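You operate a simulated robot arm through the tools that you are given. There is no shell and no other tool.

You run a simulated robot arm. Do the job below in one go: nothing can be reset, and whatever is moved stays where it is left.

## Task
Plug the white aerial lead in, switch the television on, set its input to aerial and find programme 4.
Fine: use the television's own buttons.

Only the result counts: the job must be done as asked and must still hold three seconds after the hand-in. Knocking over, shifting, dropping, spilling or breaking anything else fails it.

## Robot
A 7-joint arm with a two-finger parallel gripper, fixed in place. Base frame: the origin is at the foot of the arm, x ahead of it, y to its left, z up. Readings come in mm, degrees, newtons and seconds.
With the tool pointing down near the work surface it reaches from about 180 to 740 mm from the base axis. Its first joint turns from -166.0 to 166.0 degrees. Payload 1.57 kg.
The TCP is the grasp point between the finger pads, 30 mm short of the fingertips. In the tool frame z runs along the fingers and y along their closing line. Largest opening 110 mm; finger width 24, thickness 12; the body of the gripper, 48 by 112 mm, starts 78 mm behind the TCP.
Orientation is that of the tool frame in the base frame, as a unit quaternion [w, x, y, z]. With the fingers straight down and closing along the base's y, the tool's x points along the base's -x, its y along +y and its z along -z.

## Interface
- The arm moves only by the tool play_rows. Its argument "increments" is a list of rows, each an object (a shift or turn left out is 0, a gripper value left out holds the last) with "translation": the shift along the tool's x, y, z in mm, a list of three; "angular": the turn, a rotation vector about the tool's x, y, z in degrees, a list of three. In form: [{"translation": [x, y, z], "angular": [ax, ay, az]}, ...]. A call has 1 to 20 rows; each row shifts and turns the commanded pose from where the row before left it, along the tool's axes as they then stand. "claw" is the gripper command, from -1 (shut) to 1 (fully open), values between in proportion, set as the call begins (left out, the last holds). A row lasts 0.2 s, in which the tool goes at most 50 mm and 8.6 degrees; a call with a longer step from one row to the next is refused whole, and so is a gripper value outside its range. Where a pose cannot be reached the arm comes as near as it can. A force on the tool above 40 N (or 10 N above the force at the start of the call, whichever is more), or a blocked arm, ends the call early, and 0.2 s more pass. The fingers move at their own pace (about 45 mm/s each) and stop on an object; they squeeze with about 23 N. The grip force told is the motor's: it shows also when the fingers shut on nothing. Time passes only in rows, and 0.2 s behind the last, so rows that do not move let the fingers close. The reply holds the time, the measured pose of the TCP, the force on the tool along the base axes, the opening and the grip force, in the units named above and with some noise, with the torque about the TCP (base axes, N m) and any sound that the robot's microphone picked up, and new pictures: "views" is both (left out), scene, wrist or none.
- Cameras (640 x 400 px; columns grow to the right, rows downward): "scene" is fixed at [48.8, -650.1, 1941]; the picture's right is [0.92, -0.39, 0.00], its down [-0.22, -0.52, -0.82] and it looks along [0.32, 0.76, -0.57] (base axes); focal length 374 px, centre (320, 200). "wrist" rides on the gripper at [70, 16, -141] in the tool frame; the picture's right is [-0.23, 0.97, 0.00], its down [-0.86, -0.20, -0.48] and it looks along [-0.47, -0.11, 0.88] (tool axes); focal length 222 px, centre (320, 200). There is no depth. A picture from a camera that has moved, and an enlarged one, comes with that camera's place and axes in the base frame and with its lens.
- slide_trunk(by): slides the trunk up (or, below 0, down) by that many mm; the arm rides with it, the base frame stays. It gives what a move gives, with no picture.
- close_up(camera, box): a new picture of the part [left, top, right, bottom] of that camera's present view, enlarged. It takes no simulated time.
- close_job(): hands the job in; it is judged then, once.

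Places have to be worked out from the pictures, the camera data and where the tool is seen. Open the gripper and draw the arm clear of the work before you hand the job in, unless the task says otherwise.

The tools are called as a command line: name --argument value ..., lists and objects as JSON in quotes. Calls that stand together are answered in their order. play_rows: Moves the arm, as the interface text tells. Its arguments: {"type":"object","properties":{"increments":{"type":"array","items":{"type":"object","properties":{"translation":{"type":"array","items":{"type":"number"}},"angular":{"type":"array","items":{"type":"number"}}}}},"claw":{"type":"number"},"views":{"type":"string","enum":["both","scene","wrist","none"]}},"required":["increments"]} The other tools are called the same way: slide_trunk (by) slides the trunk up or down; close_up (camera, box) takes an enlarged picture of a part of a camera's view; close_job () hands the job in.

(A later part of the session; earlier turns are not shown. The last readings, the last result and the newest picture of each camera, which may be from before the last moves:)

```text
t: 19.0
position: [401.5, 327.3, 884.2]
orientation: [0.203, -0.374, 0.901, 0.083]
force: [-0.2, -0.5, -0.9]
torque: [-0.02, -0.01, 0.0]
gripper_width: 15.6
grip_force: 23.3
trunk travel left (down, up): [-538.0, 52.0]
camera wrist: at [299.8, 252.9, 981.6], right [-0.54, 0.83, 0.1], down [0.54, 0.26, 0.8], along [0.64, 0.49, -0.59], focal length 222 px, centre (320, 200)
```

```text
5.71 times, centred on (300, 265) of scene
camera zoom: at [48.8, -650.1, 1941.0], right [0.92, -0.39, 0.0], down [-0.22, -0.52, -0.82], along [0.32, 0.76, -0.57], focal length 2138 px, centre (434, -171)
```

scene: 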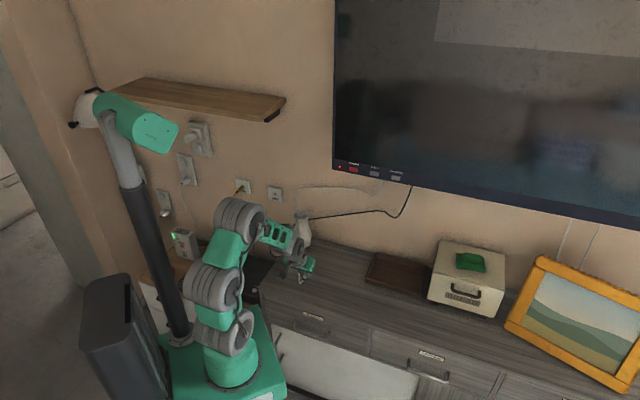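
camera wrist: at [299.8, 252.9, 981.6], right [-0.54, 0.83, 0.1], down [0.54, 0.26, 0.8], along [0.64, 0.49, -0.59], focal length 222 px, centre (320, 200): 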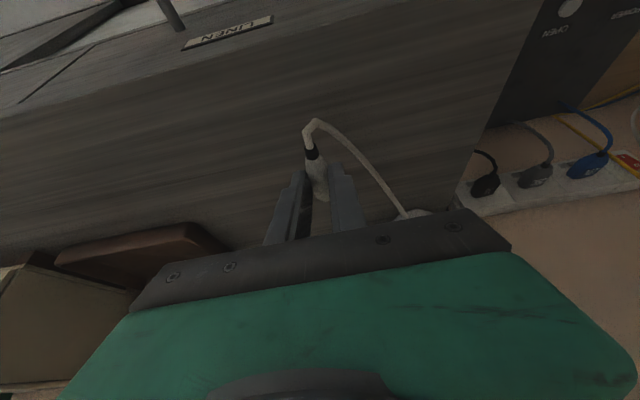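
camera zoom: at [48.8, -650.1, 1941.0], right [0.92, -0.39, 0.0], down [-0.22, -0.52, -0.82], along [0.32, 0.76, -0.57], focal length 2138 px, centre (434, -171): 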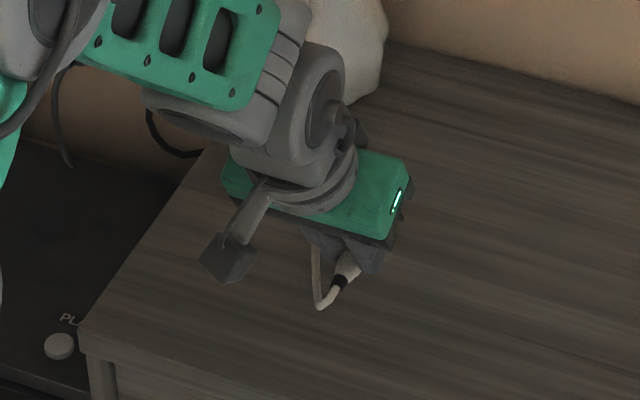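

The plug rides up with the fingers without slipping, nose about 42 mm ahead of and 24 mm below the TCP. I carry it up, across to the left and forward to about 115 mm in front of the socket plate, well clear of the vase.

play_rows --increments '[{"translation": [-12.6, 0, -26.5]}, {"translation": [-12.6, 0, -26.5]}, {"translation": [-12.6, 0, -26.5]}, {"translation": [-12.6, 0, -26.5]}, {"translation": [-12.6, 0, -26.5]}, {"translation": [-12.6, 0, -26.5]}, {"translation": [-7.67, 28.2, 3.66]}, {"translation": [-7.67, 28.2, 3.66]}, {"translation": [-7.67, 28.2, 3.66]}, {"translation": [-7.67, 28.2, 3.66]}, {"translation": [-7.67, 28.2, 3.66]}, {"translation": [-7.67, 28.2, 3.66]}, {"translation": [-7.67, 28.2, 3.66]}, {"translation": [-7.67, 28.2, 3.66]}, {"translation": [-7.67, 28.2, 3.66]}, {"translation": [-7.67, 28.2, 3.66]}, {"translation": [-17.2, 0, 22.05]}, {"translation": [-17.2, 0, 22.05]}, {"translation": [-17.2, 0, 22.05]}, {"translation": [-17.2, 0, 22.05]}]' --views "both"

close_up --camera "wrist" --box '[270, 130, 370, 230]'

close_up --camera "scene" --box '[220, 160, 320, 260]'

```text
t: 23.2
position: [331.5, 658.0, 1010.2]
orientation: [0.205, -0.373, 0.901, 0.084]
force: [0.5, -1.2, -0.7]
torque: [-0.01, 0.02, -0.01]
gripper_width: 15.7
grip_force: 22.7
trunk travel left (down, up): [-538.0, 52.0]
camera wrist: at [231.0, 583.1, 1107.6], right [-0.54, 0.83, 0.1], down [0.54, 0.26, 0.8], along [0.64, 0.49, -0.59], focal length 222 px, centre (320, 200)
```

scene: 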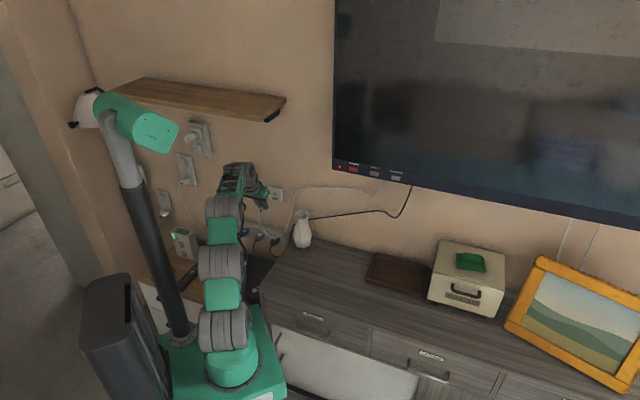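
wrist: 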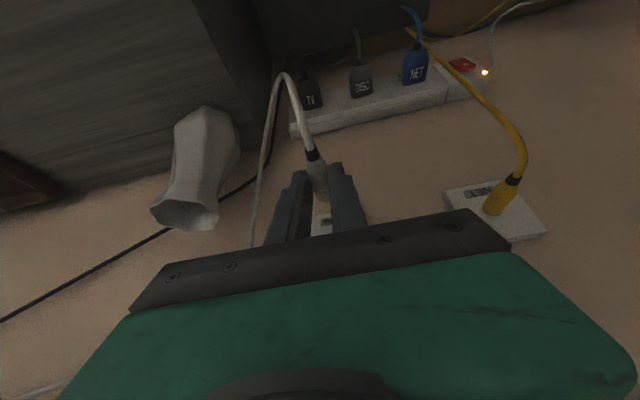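

```text
4.00 times, centred on (320, 180) of wrist
camera zoom: at [231.0, 583.1, 1107.6], right [-0.54, 0.83, 0.1], down [0.54, 0.26, 0.8], along [0.64, 0.49, -0.59], focal length 888 px, centre (320, 280)
```

zoom: 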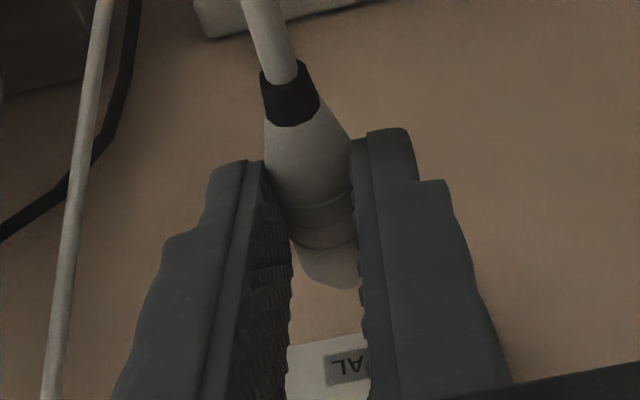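

```text
4.00 times, centred on (270, 210) of scene
camera zoom: at [48.8, -650.1, 1941.0], right [0.92, -0.39, 0.0], down [-0.22, -0.52, -0.82], along [0.32, 0.76, -0.57], focal length 1497 px, centre (520, 160)
```

zoom: 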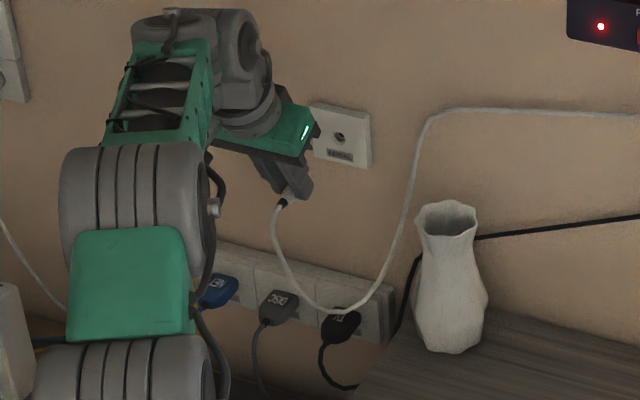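

The plug is in front of the socket and the hand hides the hole from the wrist camera at this range, but the scene camera sees both. I enlarge the scene view to compare plug and hole.

close_up --camera "scene" --box '[250, 175, 300, 215]'

close_up --camera "wrist" --box '[295, 190, 345, 240]'

```text
10.00 times, centred on (275, 195) of scene
camera zoom: at [48.8, -650.1, 1941.0], right [0.92, -0.39, 0.0], down [-0.22, -0.52, -0.82], along [0.32, 0.76, -0.57], focal length 3742 px, centre (770, 250)
```

zoom: 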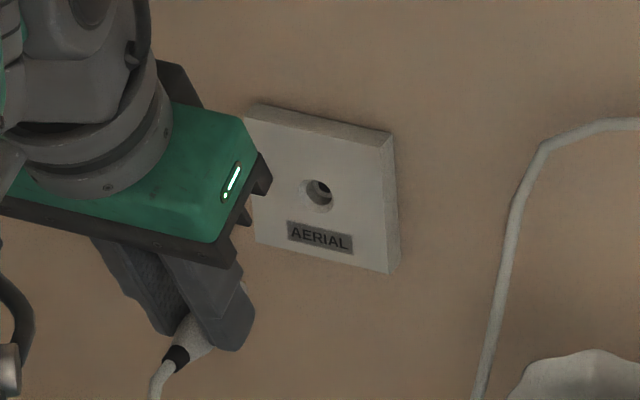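

```text
8.00 times, centred on (320, 215) of wrist
camera zoom: at [231.0, 583.1, 1107.6], right [-0.54, 0.83, 0.1], down [0.54, 0.26, 0.8], along [0.64, 0.49, -0.59], focal length 1777 px, centre (320, 80)
```

zoom: 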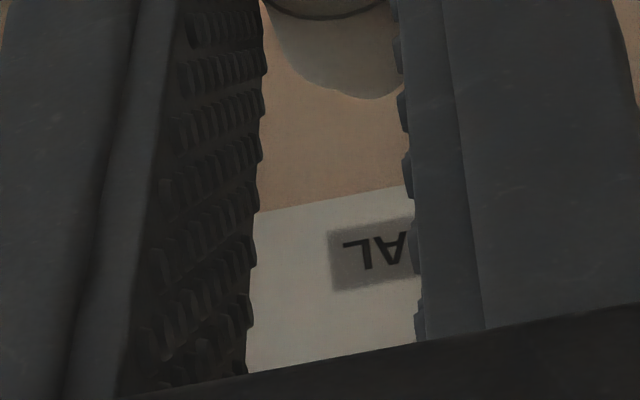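

The scene view confirms the hole estimate within about a pixel, and the collar projects to within 2 mm of my plug estimate. I advance straight towards the wall until the nose should be about 10 mm short of the plate, then look again.

play_rows --increments '[{"translation": [-14.75, 0, 6.8]}, {"translation": [-14.75, 0, 6.8]}, {"translation": [-14.75, 0, 6.8]}, {"translation": [-14.75, 0, 6.8]}, {"translation": [0, 0, 0]}]' --views "both"

close_up --camera "wrist" --box '[290, 175, 360, 245]'

close_up --camera "scene" --box '[250, 175, 300, 215]'

```text
t: 24.4
position: [376.8, 703.1, 1010.4]
orientation: [0.204, -0.374, 0.901, 0.085]
force: [-0.1, 0.3, -0.2]
torque: [-0.01, 0.01, 0.01]
gripper_width: 15.7
grip_force: 23.6
trunk travel left (down, up): [-538.0, 52.0]
camera wrist: at [276.2, 627.7, 1108.6], right [-0.54, 0.83, 0.1], down [0.54, 0.26, 0.8], along [0.64, 0.49, -0.59], focal length 222 px, centre (320, 200)
```

scene: 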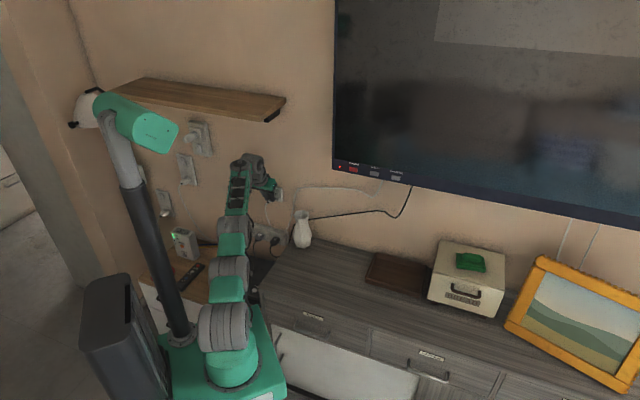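
wrist: 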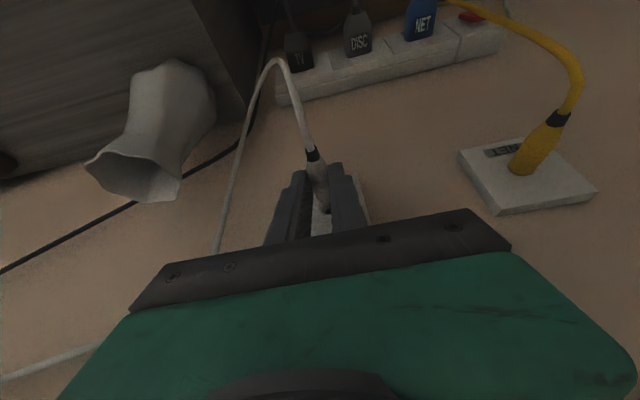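

```text
5.71 times, centred on (325, 210) of wrist
camera zoom: at [276.2, 627.7, 1108.6], right [-0.54, 0.83, 0.1], down [0.54, 0.26, 0.8], along [0.64, 0.49, -0.59], focal length 1269 px, centre (291, 143)
```

zoom: 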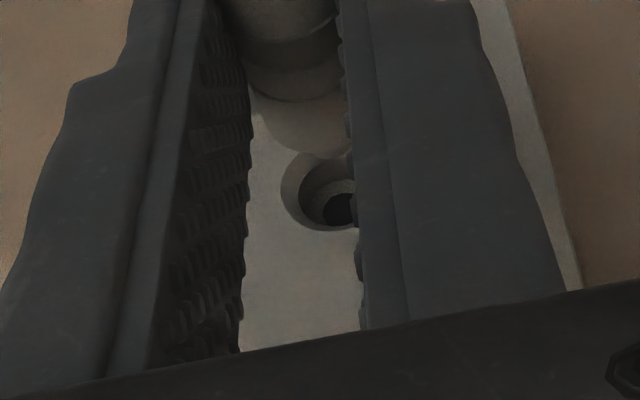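

```text
10.00 times, centred on (275, 195) of scene
camera zoom: at [48.8, -650.1, 1941.0], right [0.92, -0.39, 0.0], down [-0.22, -0.52, -0.82], along [0.32, 0.76, -0.57], focal length 3742 px, centre (770, 250)
```

zoom: 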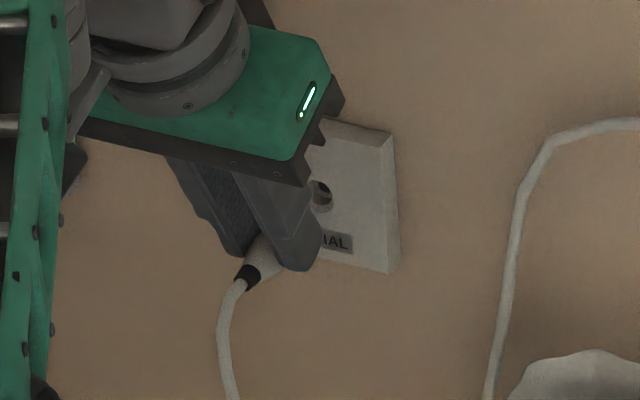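

The scene and wrist views agree that the hole is within about 1 mm of the plug axis. I correct by under a millimetre up and right and advance slowly so the nose enters the chamfer, watching the force.

play_rows --increments '[{"translation": [-0.34, -0.5, -0.72]}, {"translation": [-3.6, 0, 1.72]}, {"translation": [-3.6, 0, 1.72]}, {"translation": [-1.8, 0, 0.86]}, {"translation": [0, 0, 0]}]' --views "wrist"

close_up --camera "wrist" --box '[290, 165, 360, 235]'

close_up --camera "scene" --box '[255, 180, 295, 210]'

```text
t: 25.6
position: [377.0, 703.0, 1006.1]
orientation: [0.203, -0.373, 0.901, 0.083]
force: [-0.1, -0.1, -0.8]
torque: [0.0, -0.02, -0.02]
gripper_width: 16.0
grip_force: 23.0
out of reach, approached as far as the arm can: row 2, 3
trunk travel left (down, up): [-538.0, 52.0]
camera wrist: at [276.3, 627.9, 1105.9], right [-0.54, 0.83, 0.1], down [0.54, 0.26, 0.8], along [0.64, 0.49, -0.59], focal length 222 px, centre (320, 200)
```

wrist: 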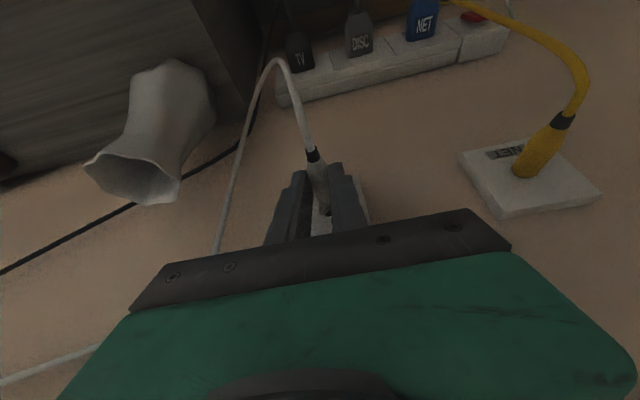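

```text
5.71 times, centred on (325, 200) of wrist
camera zoom: at [276.3, 627.9, 1105.9], right [-0.54, 0.83, 0.1], down [0.54, 0.26, 0.8], along [0.64, 0.49, -0.59], focal length 1269 px, centre (291, 200)
```

zoom: 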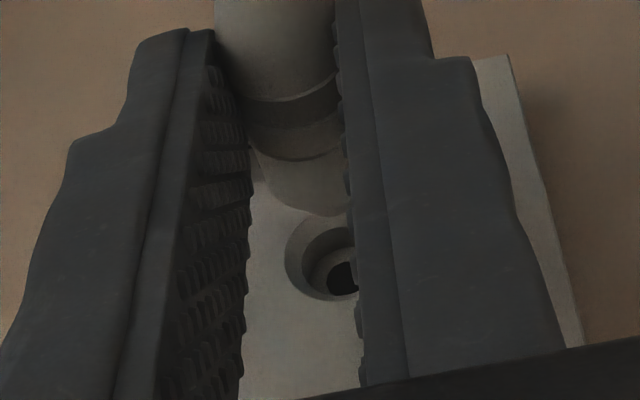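

```text
13.33 times, centred on (275, 195) of scene
camera zoom: at [48.8, -650.1, 1941.0], right [0.92, -0.39, 0.0], down [-0.22, -0.52, -0.82], along [0.32, 0.76, -0.57], focal length 4990 px, centre (920, 267)
```

zoom: 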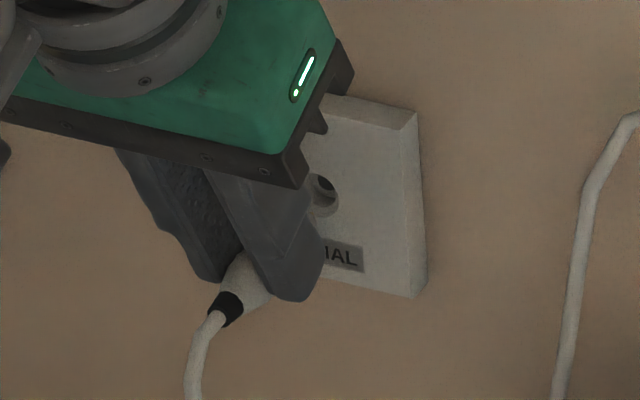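

The arm is at the end of its reach in this posture, about 11 mm short of the plate. The plug is round, so I can roll the hand about the plug's own axis to lean the wrist in towards the base and gain reach. First I back off 40 mm and read the pose.

play_rows --increments '[{"translation": [12, 0, -5.7]}, {"translation": [12, 0, -5.7]}, {"translation": [12, 0, -5.7]}, {"translation": [0, 0, 0]}]' --views "none"

```text
t: 26.6
position: [349.7, 677.3, 1007.2]
orientation: [0.203, -0.375, 0.901, 0.084]
force: [0.2, 0.2, 0.1]
torque: [-0.02, 0.04, 0.02]
gripper_width: 15.6
grip_force: 22.7
trunk travel left (down, up): [-538.0, 52.0]
```

Back at n≈726, z≈1007. Now I roll the hand 30° about the plug axis, so the wrist leans right towards the base, and shift to keep the plug axis in place.

play_rows --increments '[{"angular": [-4.51, 0, 2.155]}, {"angular": [-4.51, 0, 2.155]}, {"angular": [-4.51, 0, 2.155]}, {"angular": [-4.51, 0, 2.155]}, {"angular": [-4.51, 0, 2.155]}, {"angular": [-4.51, 0, 2.155]}, {"translation": [-0.7, -6.13, -1.5]}, {"translation": [-0.7, -6.13, -1.45]}, {"translation": [0, 0, 0]}]' --views "both"

close_up --camera "wrist" --box '[270, 140, 370, 240]'

close_up --camera "scene" --box '[240, 165, 300, 215]'

```text
t: 28.6
position: [373.2, 711.7, 1018.2]
orientation: [0.098, -0.308, 0.893, 0.312]
force: [-0.5, 0.4, -0.8]
torque: [-0.01, 0.0, -0.02]
gripper_width: 15.9
grip_force: 23.2
out of reach, approached as far as the arm can: row 1, 2, 3, 8
trunk travel left (down, up): [-538.0, 52.0]
camera wrist: at [309.3, 601.7, 1111.8], right [-0.42, 0.71, 0.57], down [0.81, 0.0, 0.59], along [0.42, 0.71, -0.57], focal length 222 px, centre (320, 200)
```

scene: 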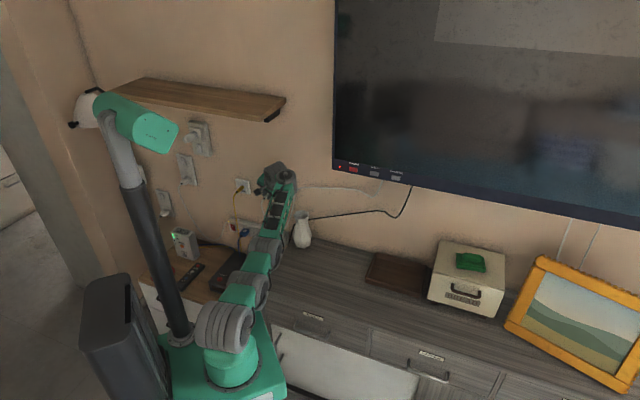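
wrist: 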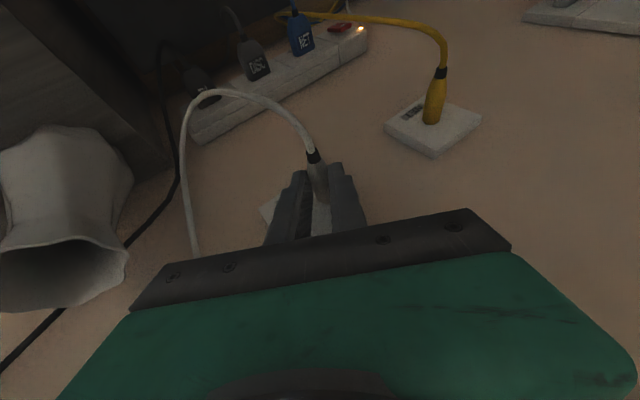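

```text
4.00 times, centred on (320, 190) of wrist
camera zoom: at [309.3, 601.7, 1111.8], right [-0.42, 0.71, 0.57], down [0.81, 0.0, 0.59], along [0.42, 0.71, -0.57], focal length 888 px, centre (320, 240)
```

zoom: 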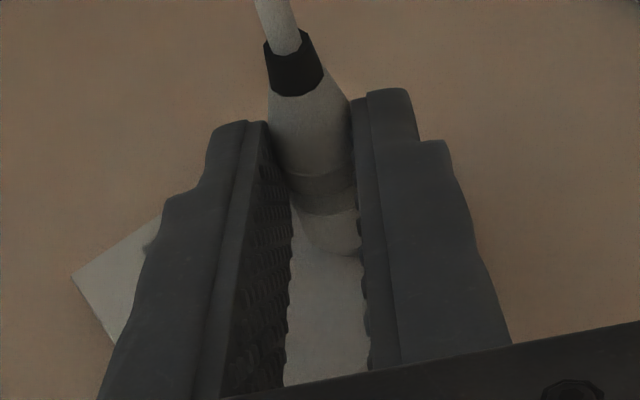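

```text
8.00 times, centred on (270, 190) of scene
camera zoom: at [48.8, -650.1, 1941.0], right [0.92, -0.39, 0.0], down [-0.22, -0.52, -0.82], along [0.32, 0.76, -0.57], focal length 2994 px, centre (720, 280)
```

zoom: 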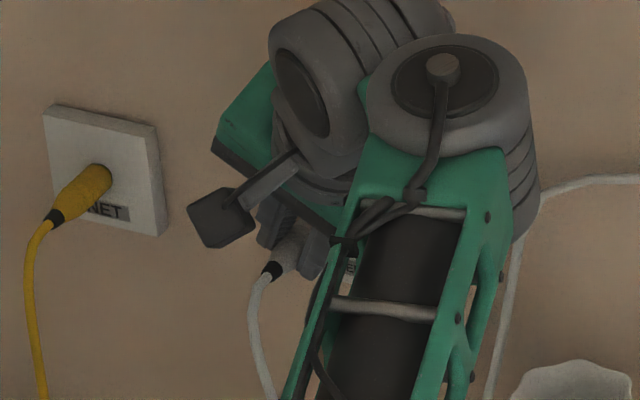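

The roll took the orientation I wanted, but the arm came out at n≈767 (instead of 726), w≈−239, z≈1018, so the solver ran into a limit. Forces are nil, so nothing is touched. I back off in small steps and check how it answers.

play_rows --increments '[{"translation": [9, 0, -4.25]}, {"translation": [9, 0, -4.25]}, {"translation": [0, 0, 0]}]' --views "scene"

```text
t: 29.4
position: [371.8, 712.1, 1021.6]
orientation: [0.1, -0.308, 0.893, 0.313]
force: [0.9, 0.1, 0.2]
torque: [-0.01, 0.07, 0.0]
gripper_width: 15.7
grip_force: 23.3
out of reach, approached as far as the arm can: row 1, 2
trunk travel left (down, up): [-538.0, 52.0]
```

scene: 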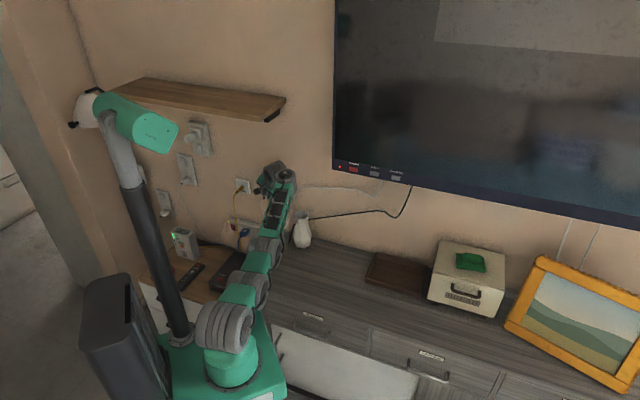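

It cannot back off in this posture, so a joint limit is in the way. I roll back a third of the way and see whether freedom returns.

play_rows --increments '[{"angular": [4.51, 0, -2.155], "translation": [5, 0, -2.4]}, {"angular": [4.51, 0, -2.155], "translation": [5, 0, -2.4]}, {"translation": [0, 0, 0]}]' --views "scene"

```text
t: 30.2
position: [370.4, 712.7, 1024.1]
orientation: [0.134, -0.333, 0.902, 0.238]
force: [-0.4, 1.3, 0.0]
torque: [0.02, 0.02, -0.02]
gripper_width: 15.8
grip_force: 22.6
out of reach, approached as far as the arm can: row 1, 2
trunk travel left (down, up): [-538.0, 52.0]
```

scene: 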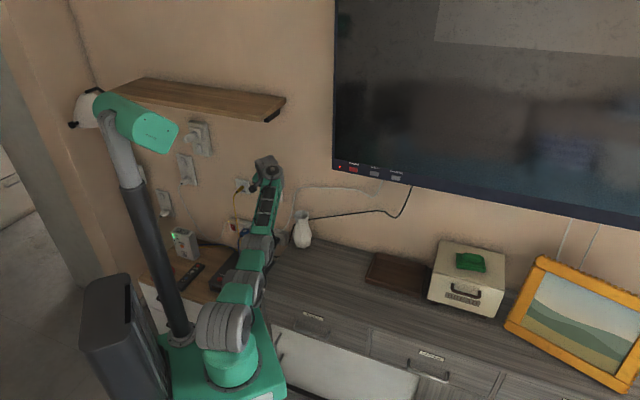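

Position is still stuck while orientation follows. I roll the rest of the way back to the earlier orientation, asking for a slight retreat at the same time.

play_rows --increments '[{"angular": [4.51, 0, -2.155], "translation": [3, 0, -1.4]}, {"angular": [4.51, 0, -2.155], "translation": [3, 0, -1.4]}, {"angular": [4.51, 0, -2.155], "translation": [3, 0, -1.4]}, {"angular": [4.51, 0, -2.155], "translation": [3, 0, -1.4]}, {"translation": [0, 0, 0]}]' --views "both"

```text
t: 31.4
position: [356.6, 701.8, 1022.6]
orientation: [0.203, -0.373, 0.901, 0.083]
force: [0.0, 0.0, -0.4]
torque: [-0.01, 0.0, -0.03]
gripper_width: 15.9
grip_force: 22.9
out of reach, approached as far as the arm can: row 1, 4
trunk travel left (down, up): [-538.0, 52.0]
camera wrist: at [256.0, 627.5, 1120.3], right [-0.54, 0.83, 0.1], down [0.54, 0.26, 0.8], along [0.64, 0.49, -0.59], focal length 222 px, centre (320, 200)
```

scene: 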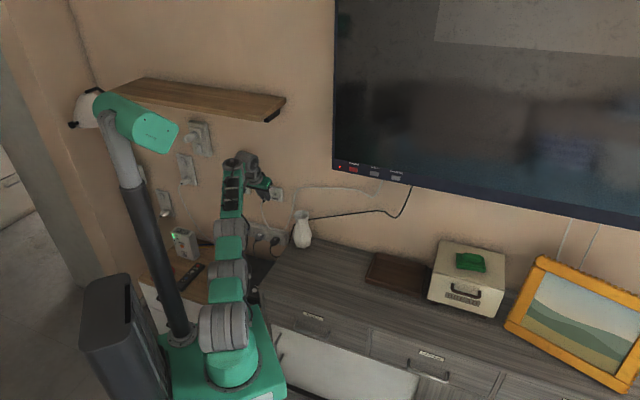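
wrist: 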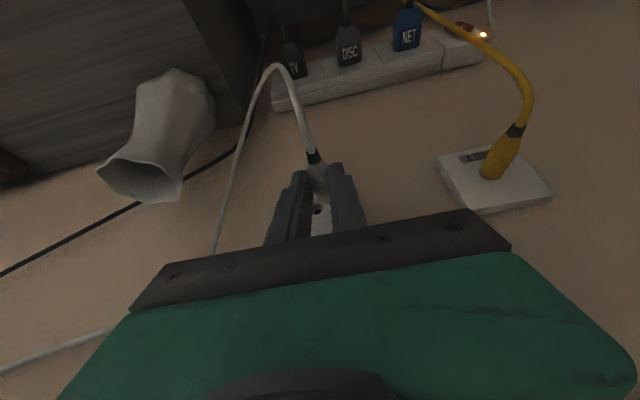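

Rolling back freed the arm; it is now at n≈748, w≈−244, z≈1023 with the plug still held. I back off further and then raise the trunk by its 52 mm, since the last limit looked like the wrist being above the shoulder's level.

play_rows --increments '[{"translation": [16.2, -4.33, -3.3]}, {"translation": [16.2, -4.33, -3.3]}, {"translation": [16.2, -4.33, -3.3]}, {"translation": [0, 0, 0]}]' --views "none"

slide_trunk --by 52

```text
t: 32.4
position: [333.4, 665.4, 1013.7]
orientation: [0.202, -0.373, 0.902, 0.081]
force: [0.0, -0.1, 0.5]
torque: [-0.02, 0.01, 0.0]
gripper_width: 15.7
grip_force: 23.5
out of reach, approached as far as the arm can: row 3
trunk travel left (down, up): [-538.0, 52.0]
```

```text
t: 33.4
position: [333.8, 666.2, 1064.8]
orientation: [0.202, -0.373, 0.902, 0.081]
force: [-0.6, 0.4, -1.0]
torque: [0.0, -0.02, 0.01]
gripper_width: 15.9
grip_force: 23.5
trunk travel left (down, up): [-590.0, 0.0]
```

The trunk went up 52 mm. The solver still reported a limit on the last row, so I move a bit back and down in small steps to see how freely it follows now.

play_rows --increments '[{"translation": [9, -2, -4.3]}, {"translation": [9, -2, -4.3]}, {"translation": [9, 0, -4.3]}, {"translation": [9, 0, -4.3]}, {"translation": [4.3, 0, 9]}, {"translation": [4.3, 0, 9]}, {"translation": [0, 0, 0]}]' --views "scene"

```text
t: 35.0
position: [311.2, 663.6, 1064.9]
orientation: [0.202, -0.373, 0.902, 0.078]
force: [0.0, 0.0, -0.1]
torque: [-0.01, 0.0, -0.02]
gripper_width: 15.7
grip_force: 23.3
out of reach, approached as far as the arm can: row 1, 2, 3, 4, 5, 6
trunk travel left (down, up): [-590.0, 0.0]
```

scene: 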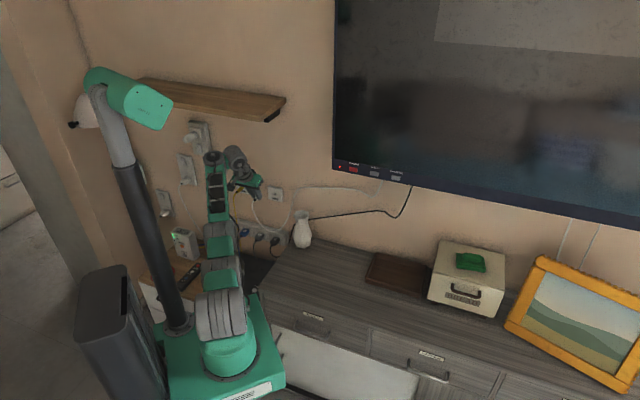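

The arm is straightened out and drifts sideways instead of following. I try lifting straight up to let the elbow bend again.

play_rows --increments '[{"translation": [-6.45, 0, -13.5]}, {"translation": [-6.45, 0, -13.5]}, {"translation": [-6.45, 0, -13.5]}, {"translation": [0, 0, 0]}]' --views "scene"

close_up --camera "scene" --box '[140, 130, 320, 400]'

```text
t: 36.0
position: [310.1, 666.1, 1110.8]
orientation: [0.202, -0.373, 0.902, 0.081]
force: [-0.4, 0.3, -0.8]
torque: [-0.01, -0.05, 0.01]
gripper_width: 15.6
grip_force: 23.1
trunk travel left (down, up): [-590.0, 0.0]
```

scene: 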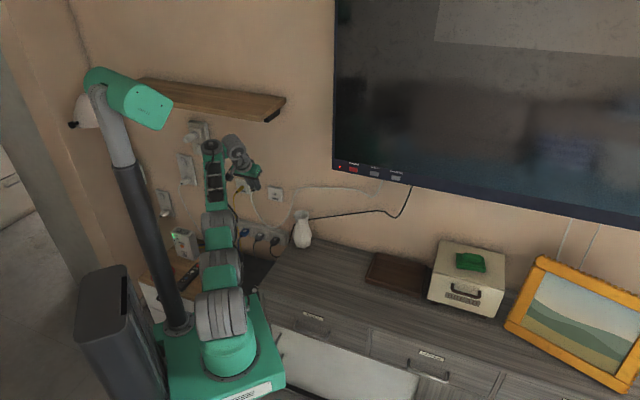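

```text
1.48 times, centred on (230, 265) of scene
camera zoom: at [48.8, -650.1, 1941.0], right [0.92, -0.39, 0.0], down [-0.22, -0.52, -0.82], along [0.32, 0.76, -0.57], focal length 554 px, centre (453, 104)
```

zoom: 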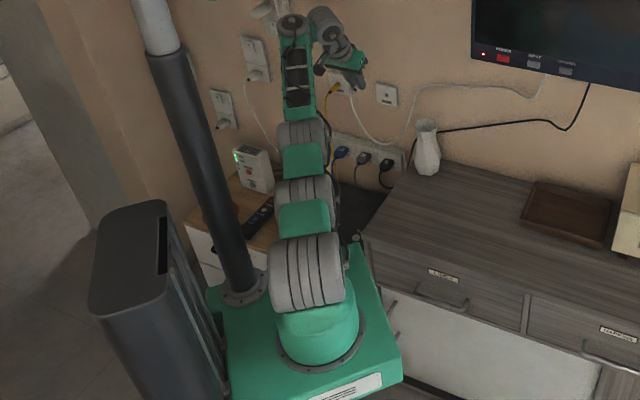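

Lifting worked without a limit. Now I retreat from the wall at this height to get the elbow properly bent.

play_rows --increments '[{"translation": [13.5, -3, -6.45]}, {"translation": [13.5, -3, -6.45]}, {"translation": [13.5, -3, -6.45]}, {"translation": [13.5, -3, -6.45]}, {"translation": [13.5, -3, -6.45]}, {"translation": [0, 0, 0]}]' --views "scene"

```text
t: 37.4
position: [281.6, 647.3, 1116.1]
orientation: [0.203, -0.373, 0.902, 0.081]
force: [-0.5, 0.2, 1.0]
torque: [0.03, -0.02, 0.01]
gripper_width: 15.7
grip_force: 23.1
out of reach, approached as far as the arm can: row 2, 3, 4, 5
trunk travel left (down, up): [-590.0, 0.0]
```

scene: 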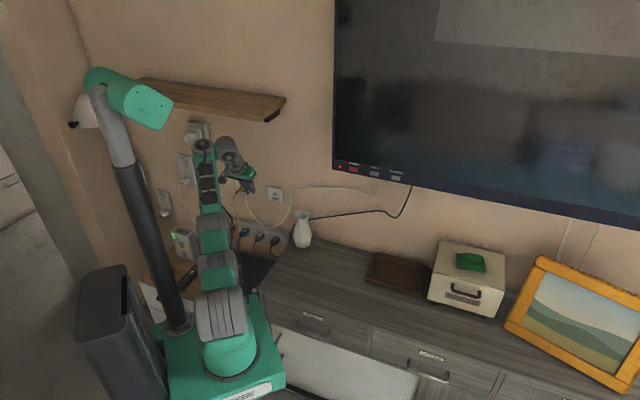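

It gives partly but drifts left, so the arm's elbow posture has wandered. I move right, towards the middle of the workspace and above the vase, where it has more freedom.

play_rows --increments '[{"translation": [0, -20, 0]}, {"translation": [4, -25, -2]}, {"translation": [8, -25, -4]}, {"translation": [10, -25, -4]}, {"translation": [10, -25, -4]}, {"translation": [10, -25, -4]}, {"translation": [10, -25, -4]}, {"translation": [10, -25, -4]}, {"translation": [0, 0, 0]}]' --views "scene"

```text
t: 39.4
position: [422.8, 579.4, 1130.6]
orientation: [0.2, -0.373, 0.903, 0.077]
force: [0.4, -0.1, -0.4]
torque: [-0.01, -0.03, 0.02]
gripper_width: 15.7
grip_force: 22.8
out of reach, approached as far as the arm can: row 1, 2, 3, 4, 5, 6, 7, 8
trunk travel left (down, up): [-590.0, 0.0]
```

scene: 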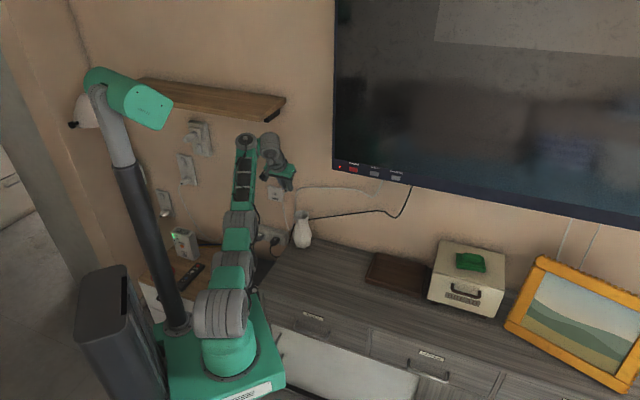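

The arm stays stretched and cannot retract in this posture, which looks like a wrist joint at its limit. I untilt the tool back towards vertical while asking for a retreat, as that was where it moved freely before.

play_rows --increments '[{"angular": [0, 5, 0], "translation": [8, 0, -4]}, {"angular": [0, 5, 0], "translation": [8, 0, -4]}, {"angular": [0, 5, 0], "translation": [8, 0, -3]}, {"angular": [0, 5, 0], "translation": [8, 0, -2]}, {"angular": [0, 5, 0], "translation": [8, 0, -1]}, {"translation": [0, 0, 0]}]' --views "scene"

```text
t: 40.8
position: [393.7, 550.6, 1134.1]
orientation: [0.01, -0.382, 0.924, 0.003]
force: [-0.3, 0.8, 0.1]
torque: [0.01, -0.01, 0.01]
gripper_width: 15.6
grip_force: 22.8
out of reach, approached as far as the arm can: row 5
trunk travel left (down, up): [-590.0, 0.0]
```

scene: 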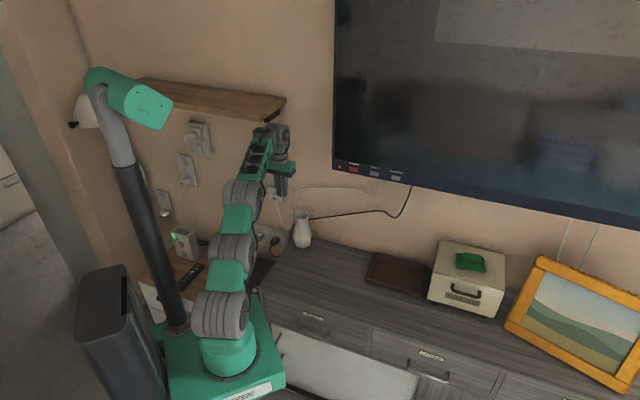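

The tool is vertical again and the elbow looks bent. I retreat 120 mm from the wall with the tool vertical.

play_rows --increments '[{"translation": [20, 0, 0]}, {"translation": [25, 0, 0]}, {"translation": [25, 0, 0]}, {"translation": [25, 0, 0]}, {"translation": [25, 0, 0]}, {"translation": [0, 0, 0]}]' --views "both"

```text
t: 42.2
position: [310.4, 467.3, 1133.7]
orientation: [0.003, -0.382, 0.924, -0.002]
force: [-0.4, 0.0, 0.2]
torque: [0.03, 0.03, 0.03]
gripper_width: 15.8
grip_force: 23.0
trunk travel left (down, up): [-590.0, 0.0]
camera wrist: at [247.6, 431.3, 1274.6], right [-0.53, 0.85, 0.0], down [0.74, 0.46, 0.48], along [0.41, 0.25, -0.88], focal length 222 px, centre (320, 200)
```

scene: 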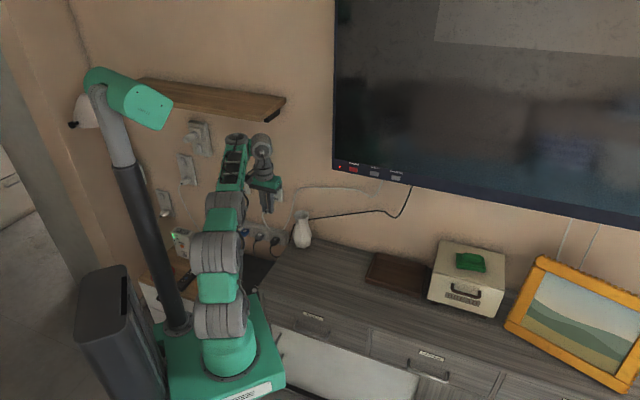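
wrist: 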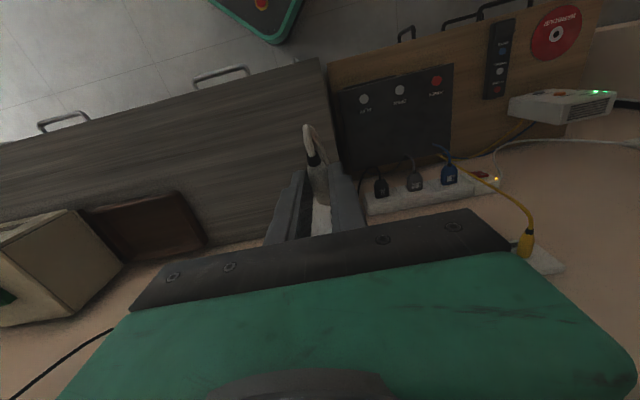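

The arm is free again with the elbow bent properly. My reading is that pushing to full stretch flipped the elbow to its short side, so I must not reach full stretch again. Here, well back from the wall, I re-tilt by 25° and then roll 30° about the plug axis so the wrist leans in towards the base.

play_rows --increments '[{"angular": [0, -5.1, 0]}, {"angular": [0, -5.1, 0]}, {"angular": [0, -5.1, 0]}, {"angular": [0, -5.1, 0]}, {"angular": [0, -5.1, 0]}, {"angular": [-4.51, 0, 2.155]}, {"angular": [-4.51, 0, 2.155]}, {"angular": [-4.51, 0, 2.155]}, {"angular": [-4.51, 0, 2.155]}, {"angular": [-4.51, 0, 2.155]}, {"angular": [-4.51, 0, 2.155]}, {"translation": [0, 0, 0]}]' --views "both"

```text
t: 44.8
position: [310.4, 492.7, 1253.2]
orientation: [0.103, -0.308, 0.892, 0.313]
force: [-0.5, 0.2, -0.2]
torque: [0.01, 0.01, 0.02]
gripper_width: 15.7
grip_force: 23.4
out of reach, approached as far as the arm can: row 2, 3, 4, 5, 7
trunk travel left (down, up): [-590.0, 0.0]
camera wrist: at [244.9, 382.1, 1346.6], right [-0.42, 0.71, 0.57], down [0.8, -0.01, 0.6], along [0.43, 0.71, -0.57], focal length 222 px, centre (320, 200)
```

scene: 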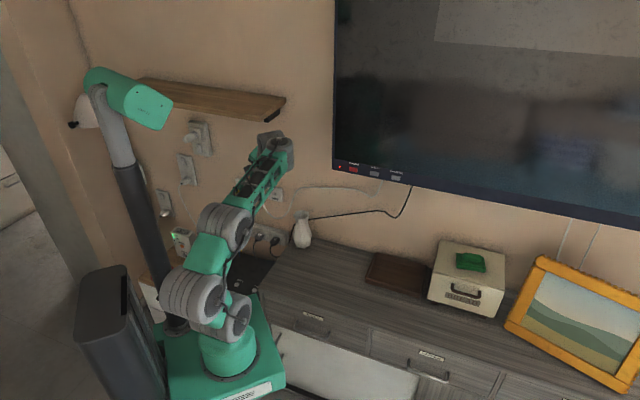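
wrist: 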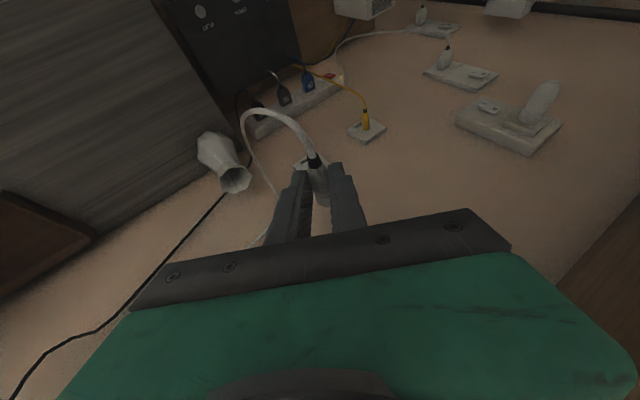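

The tilt again forced the hand upward (z now 1253), so some joint is at a limit in this posture. I look closely at the arm's shape to understand its configuration.

close_up --camera "scene" --box '[140, 110, 320, 400]'

close_up --camera "scene" --box '[220, 110, 320, 220]'

```text
1.38 times, centred on (230, 255) of scene
camera zoom: at [48.8, -650.1, 1941.0], right [0.92, -0.39, 0.0], down [-0.22, -0.52, -0.82], along [0.32, 0.76, -0.57], focal length 516 px, centre (444, 124)
```

zoom: 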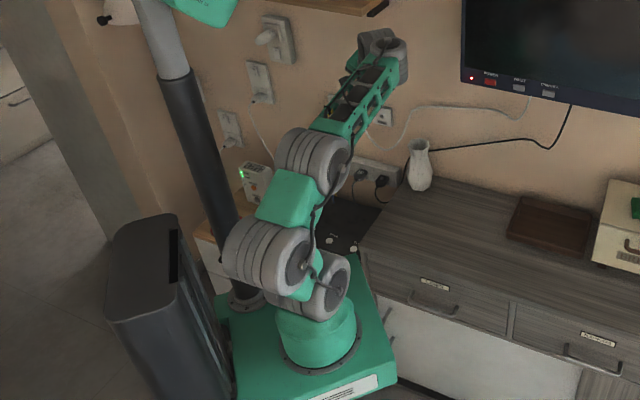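

```text
3.64 times, centred on (270, 165) of scene
camera zoom: at [48.8, -650.1, 1941.0], right [0.92, -0.39, 0.0], down [-0.22, -0.52, -0.82], along [0.32, 0.76, -0.57], focal length 1361 px, centre (502, 327)
```

zoom: 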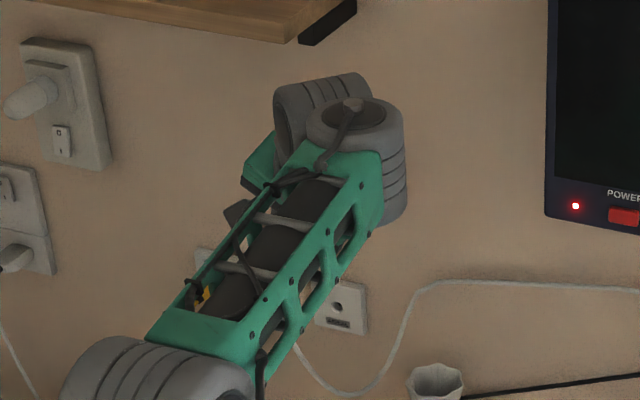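

From the arm's shape I see the wrist has two branches, and tilting off the arm's plane runs it into a limit; in the present rolled posture the hand hangs on the good side. I move straight down in small steps from here and check that it follows.

play_rows --increments '[{"translation": [9.2, -12.4, 19.6]}, {"translation": [9.2, -12.4, 19.6]}, {"translation": [9.2, -12.4, 19.6]}, {"translation": [9.2, -12.4, 19.6]}, {"translation": [0, 0, 0]}]' --views "scene"

```text
t: 46.0
position: [312.8, 493.4, 1153.5]
orientation: [0.104, -0.309, 0.892, 0.313]
force: [0.1, 0.4, -0.2]
torque: [0.02, 0.02, -0.01]
gripper_width: 15.8
grip_force: 22.6
trunk travel left (down, up): [-590.0, 0.0]
```

scene: 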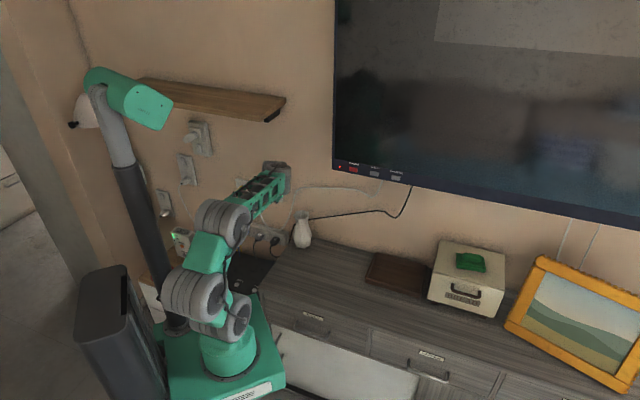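

It follows exactly. I continue down and to the left to line up with the socket, still well back from the wall.

play_rows --increments '[{"translation": [9.35, 4.87, 19.9]}, {"translation": [9.35, 4.87, 19.9]}, {"translation": [9.35, 4.87, 19.9]}, {"translation": [9.35, 4.87, 19.9]}, {"translation": [9.35, 4.87, 19.9]}, {"translation": [9.35, 4.87, 19.9]}, {"translation": [0, 0, 0]}]' --views "both"

```text
t: 47.6
position: [247.5, 558.0, 1054.7]
orientation: [0.104, -0.308, 0.892, 0.313]
force: [0.0, 0.1, -0.5]
torque: [-0.03, -0.01, -0.04]
gripper_width: 15.6
grip_force: 23.7
trunk travel left (down, up): [-590.0, 0.0]
camera wrist: at [181.5, 446.9, 1146.9], right [-0.42, 0.71, 0.57], down [0.8, -0.01, 0.6], along [0.43, 0.71, -0.57], focal length 222 px, centre (320, 200)
```

scene: 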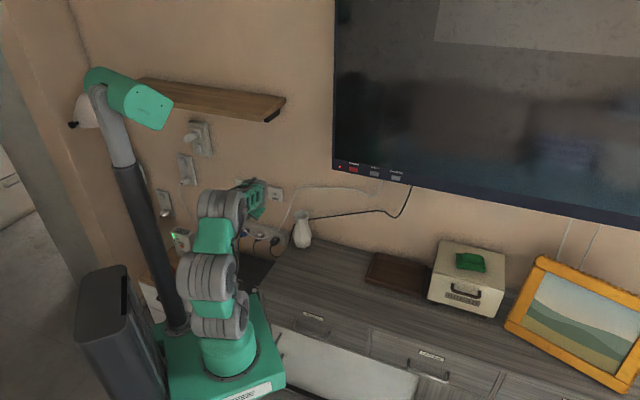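
wrist: 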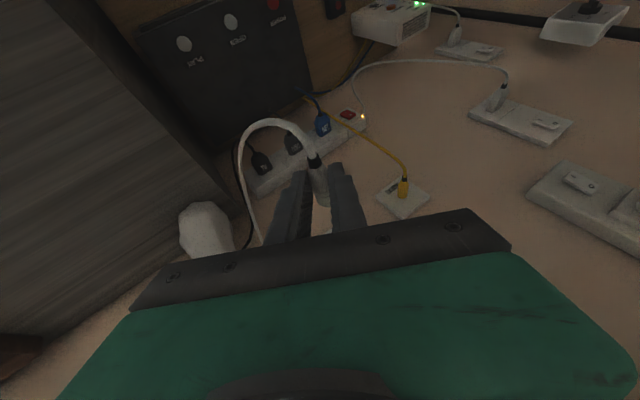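

All rows followed. I advance towards the socket to n≈700 at the right height.

play_rows --increments '[{"translation": [-16.7, -3.9, 15.4]}, {"translation": [-16.7, -3.9, 15.4]}, {"translation": [-16.7, -3.9, 15.4]}, {"translation": [-16.7, -3.9, 15.4]}, {"translation": [-16.7, -3.9, 15.4]}, {"translation": [-16.7, -3.9, 15.4]}, {"translation": [0, 0, 0]}]' --views "both"

close_up --camera "wrist" --box '[270, 140, 370, 240]'

close_up --camera "scene" --box '[220, 160, 320, 260]'

```text
t: 49.2
position: [339.8, 649.7, 1006.8]
orientation: [0.104, -0.308, 0.892, 0.314]
force: [-0.3, 0.2, -0.3]
torque: [-0.03, -0.02, 0.02]
gripper_width: 15.4
grip_force: 23.1
trunk travel left (down, up): [-590.0, 0.0]
camera wrist: at [275.0, 539.2, 1100.8], right [-0.42, 0.71, 0.57], down [0.8, -0.01, 0.6], along [0.43, 0.71, -0.57], focal length 222 px, centre (320, 200)
```

scene: 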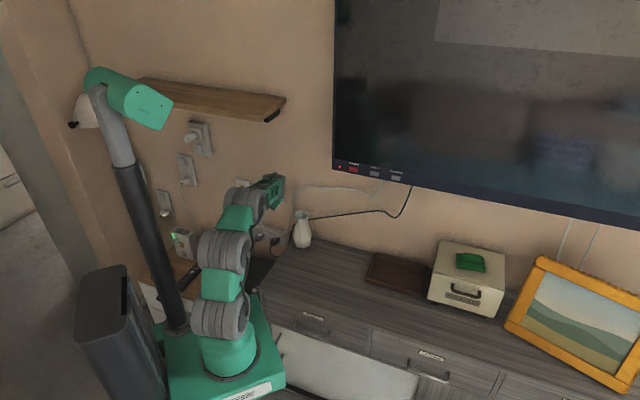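
wrist: 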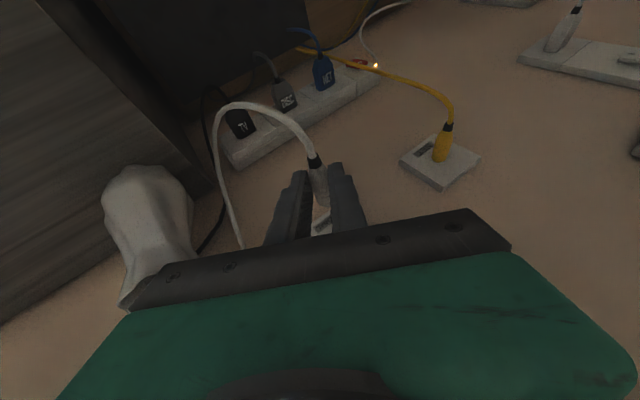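

```text
4.00 times, centred on (320, 190) of wrist
camera zoom: at [275.0, 539.2, 1100.8], right [-0.42, 0.71, 0.57], down [0.8, -0.01, 0.6], along [0.43, 0.71, -0.57], focal length 888 px, centre (320, 240)
```

zoom: 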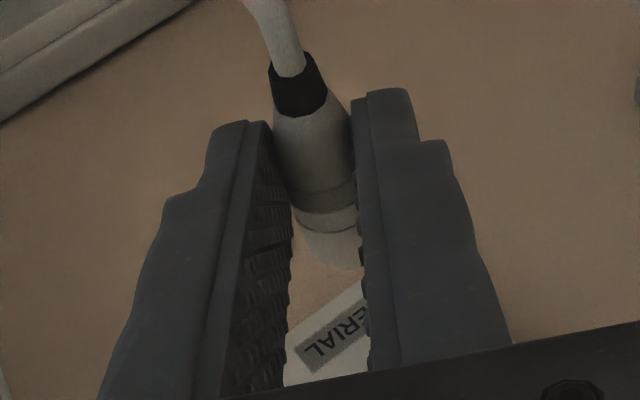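

```text
4.00 times, centred on (270, 210) of scene
camera zoom: at [48.8, -650.1, 1941.0], right [0.92, -0.39, 0.0], down [-0.22, -0.52, -0.82], along [0.32, 0.76, -0.57], focal length 1497 px, centre (520, 160)
```

zoom: 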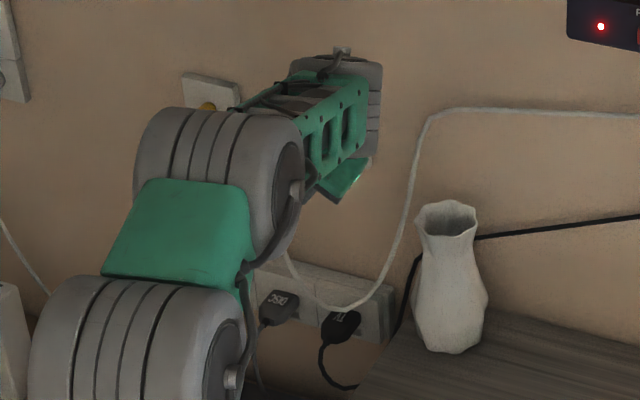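

The hand follows well here. The plug has crept about 7 mm forward in the fingers but is still straight. I advance 50 mm more to bring the nose close to the plate, then compare plug and hole.

play_rows --increments '[{"translation": [-15, 0, 7.05]}, {"translation": [-15, 0, 7.05]}, {"translation": [-15, 0, 7.05]}, {"translation": [0, 0, 0]}]' --views "both"

close_up --camera "wrist" --box '[285, 170, 355, 240]'

close_up --camera "wrist" --box '[270, 140, 370, 240]'

```text
t: 50.2
position: [377.1, 686.0, 1008.5]
orientation: [0.103, -0.308, 0.892, 0.313]
force: [-0.9, 0.0, -0.3]
torque: [0.0, 0.01, -0.01]
gripper_width: 15.9
grip_force: 22.9
trunk travel left (down, up): [-590.0, 0.0]
camera wrist: at [311.4, 574.7, 1101.5], right [-0.42, 0.71, 0.57], down [0.8, -0.01, 0.6], along [0.43, 0.71, -0.57], focal length 222 px, centre (320, 200)
```

scene: 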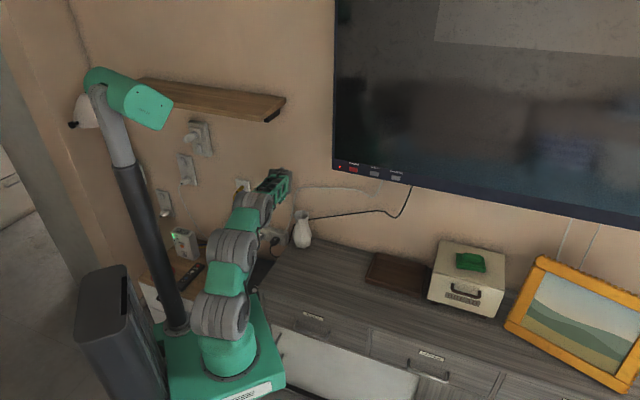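
wrist: 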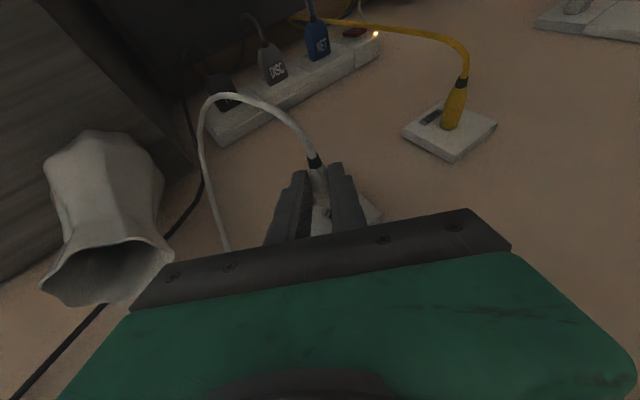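

```text
5.71 times, centred on (320, 205) of wrist
camera zoom: at [311.4, 574.7, 1101.5], right [-0.42, 0.71, 0.57], down [0.8, -0.01, 0.6], along [0.43, 0.71, -0.57], focal length 1269 px, centre (320, 171)
```

zoom: 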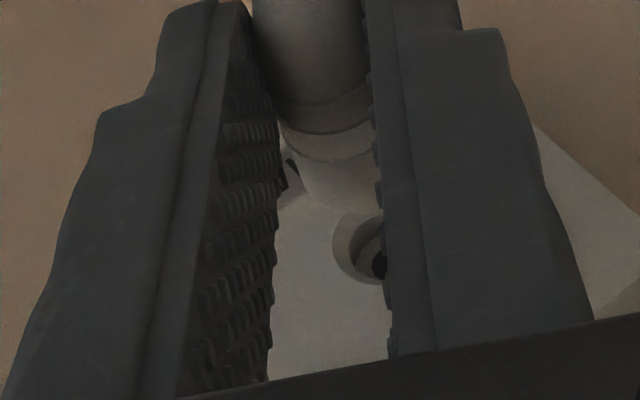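

```text
4.00 times, centred on (320, 190) of wrist
camera zoom: at [311.4, 574.7, 1101.5], right [-0.42, 0.71, 0.57], down [0.8, -0.01, 0.6], along [0.43, 0.71, -0.57], focal length 888 px, centre (320, 240)
```

zoom: 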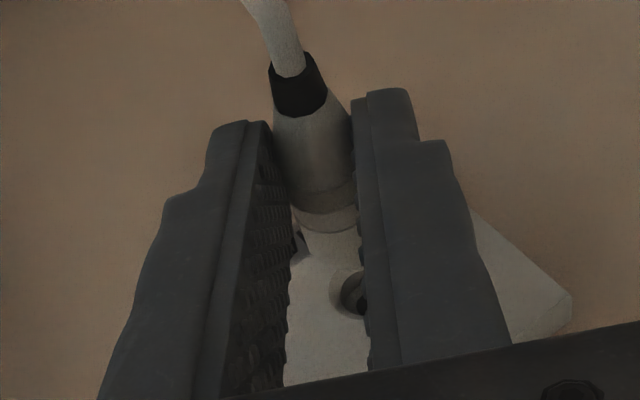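

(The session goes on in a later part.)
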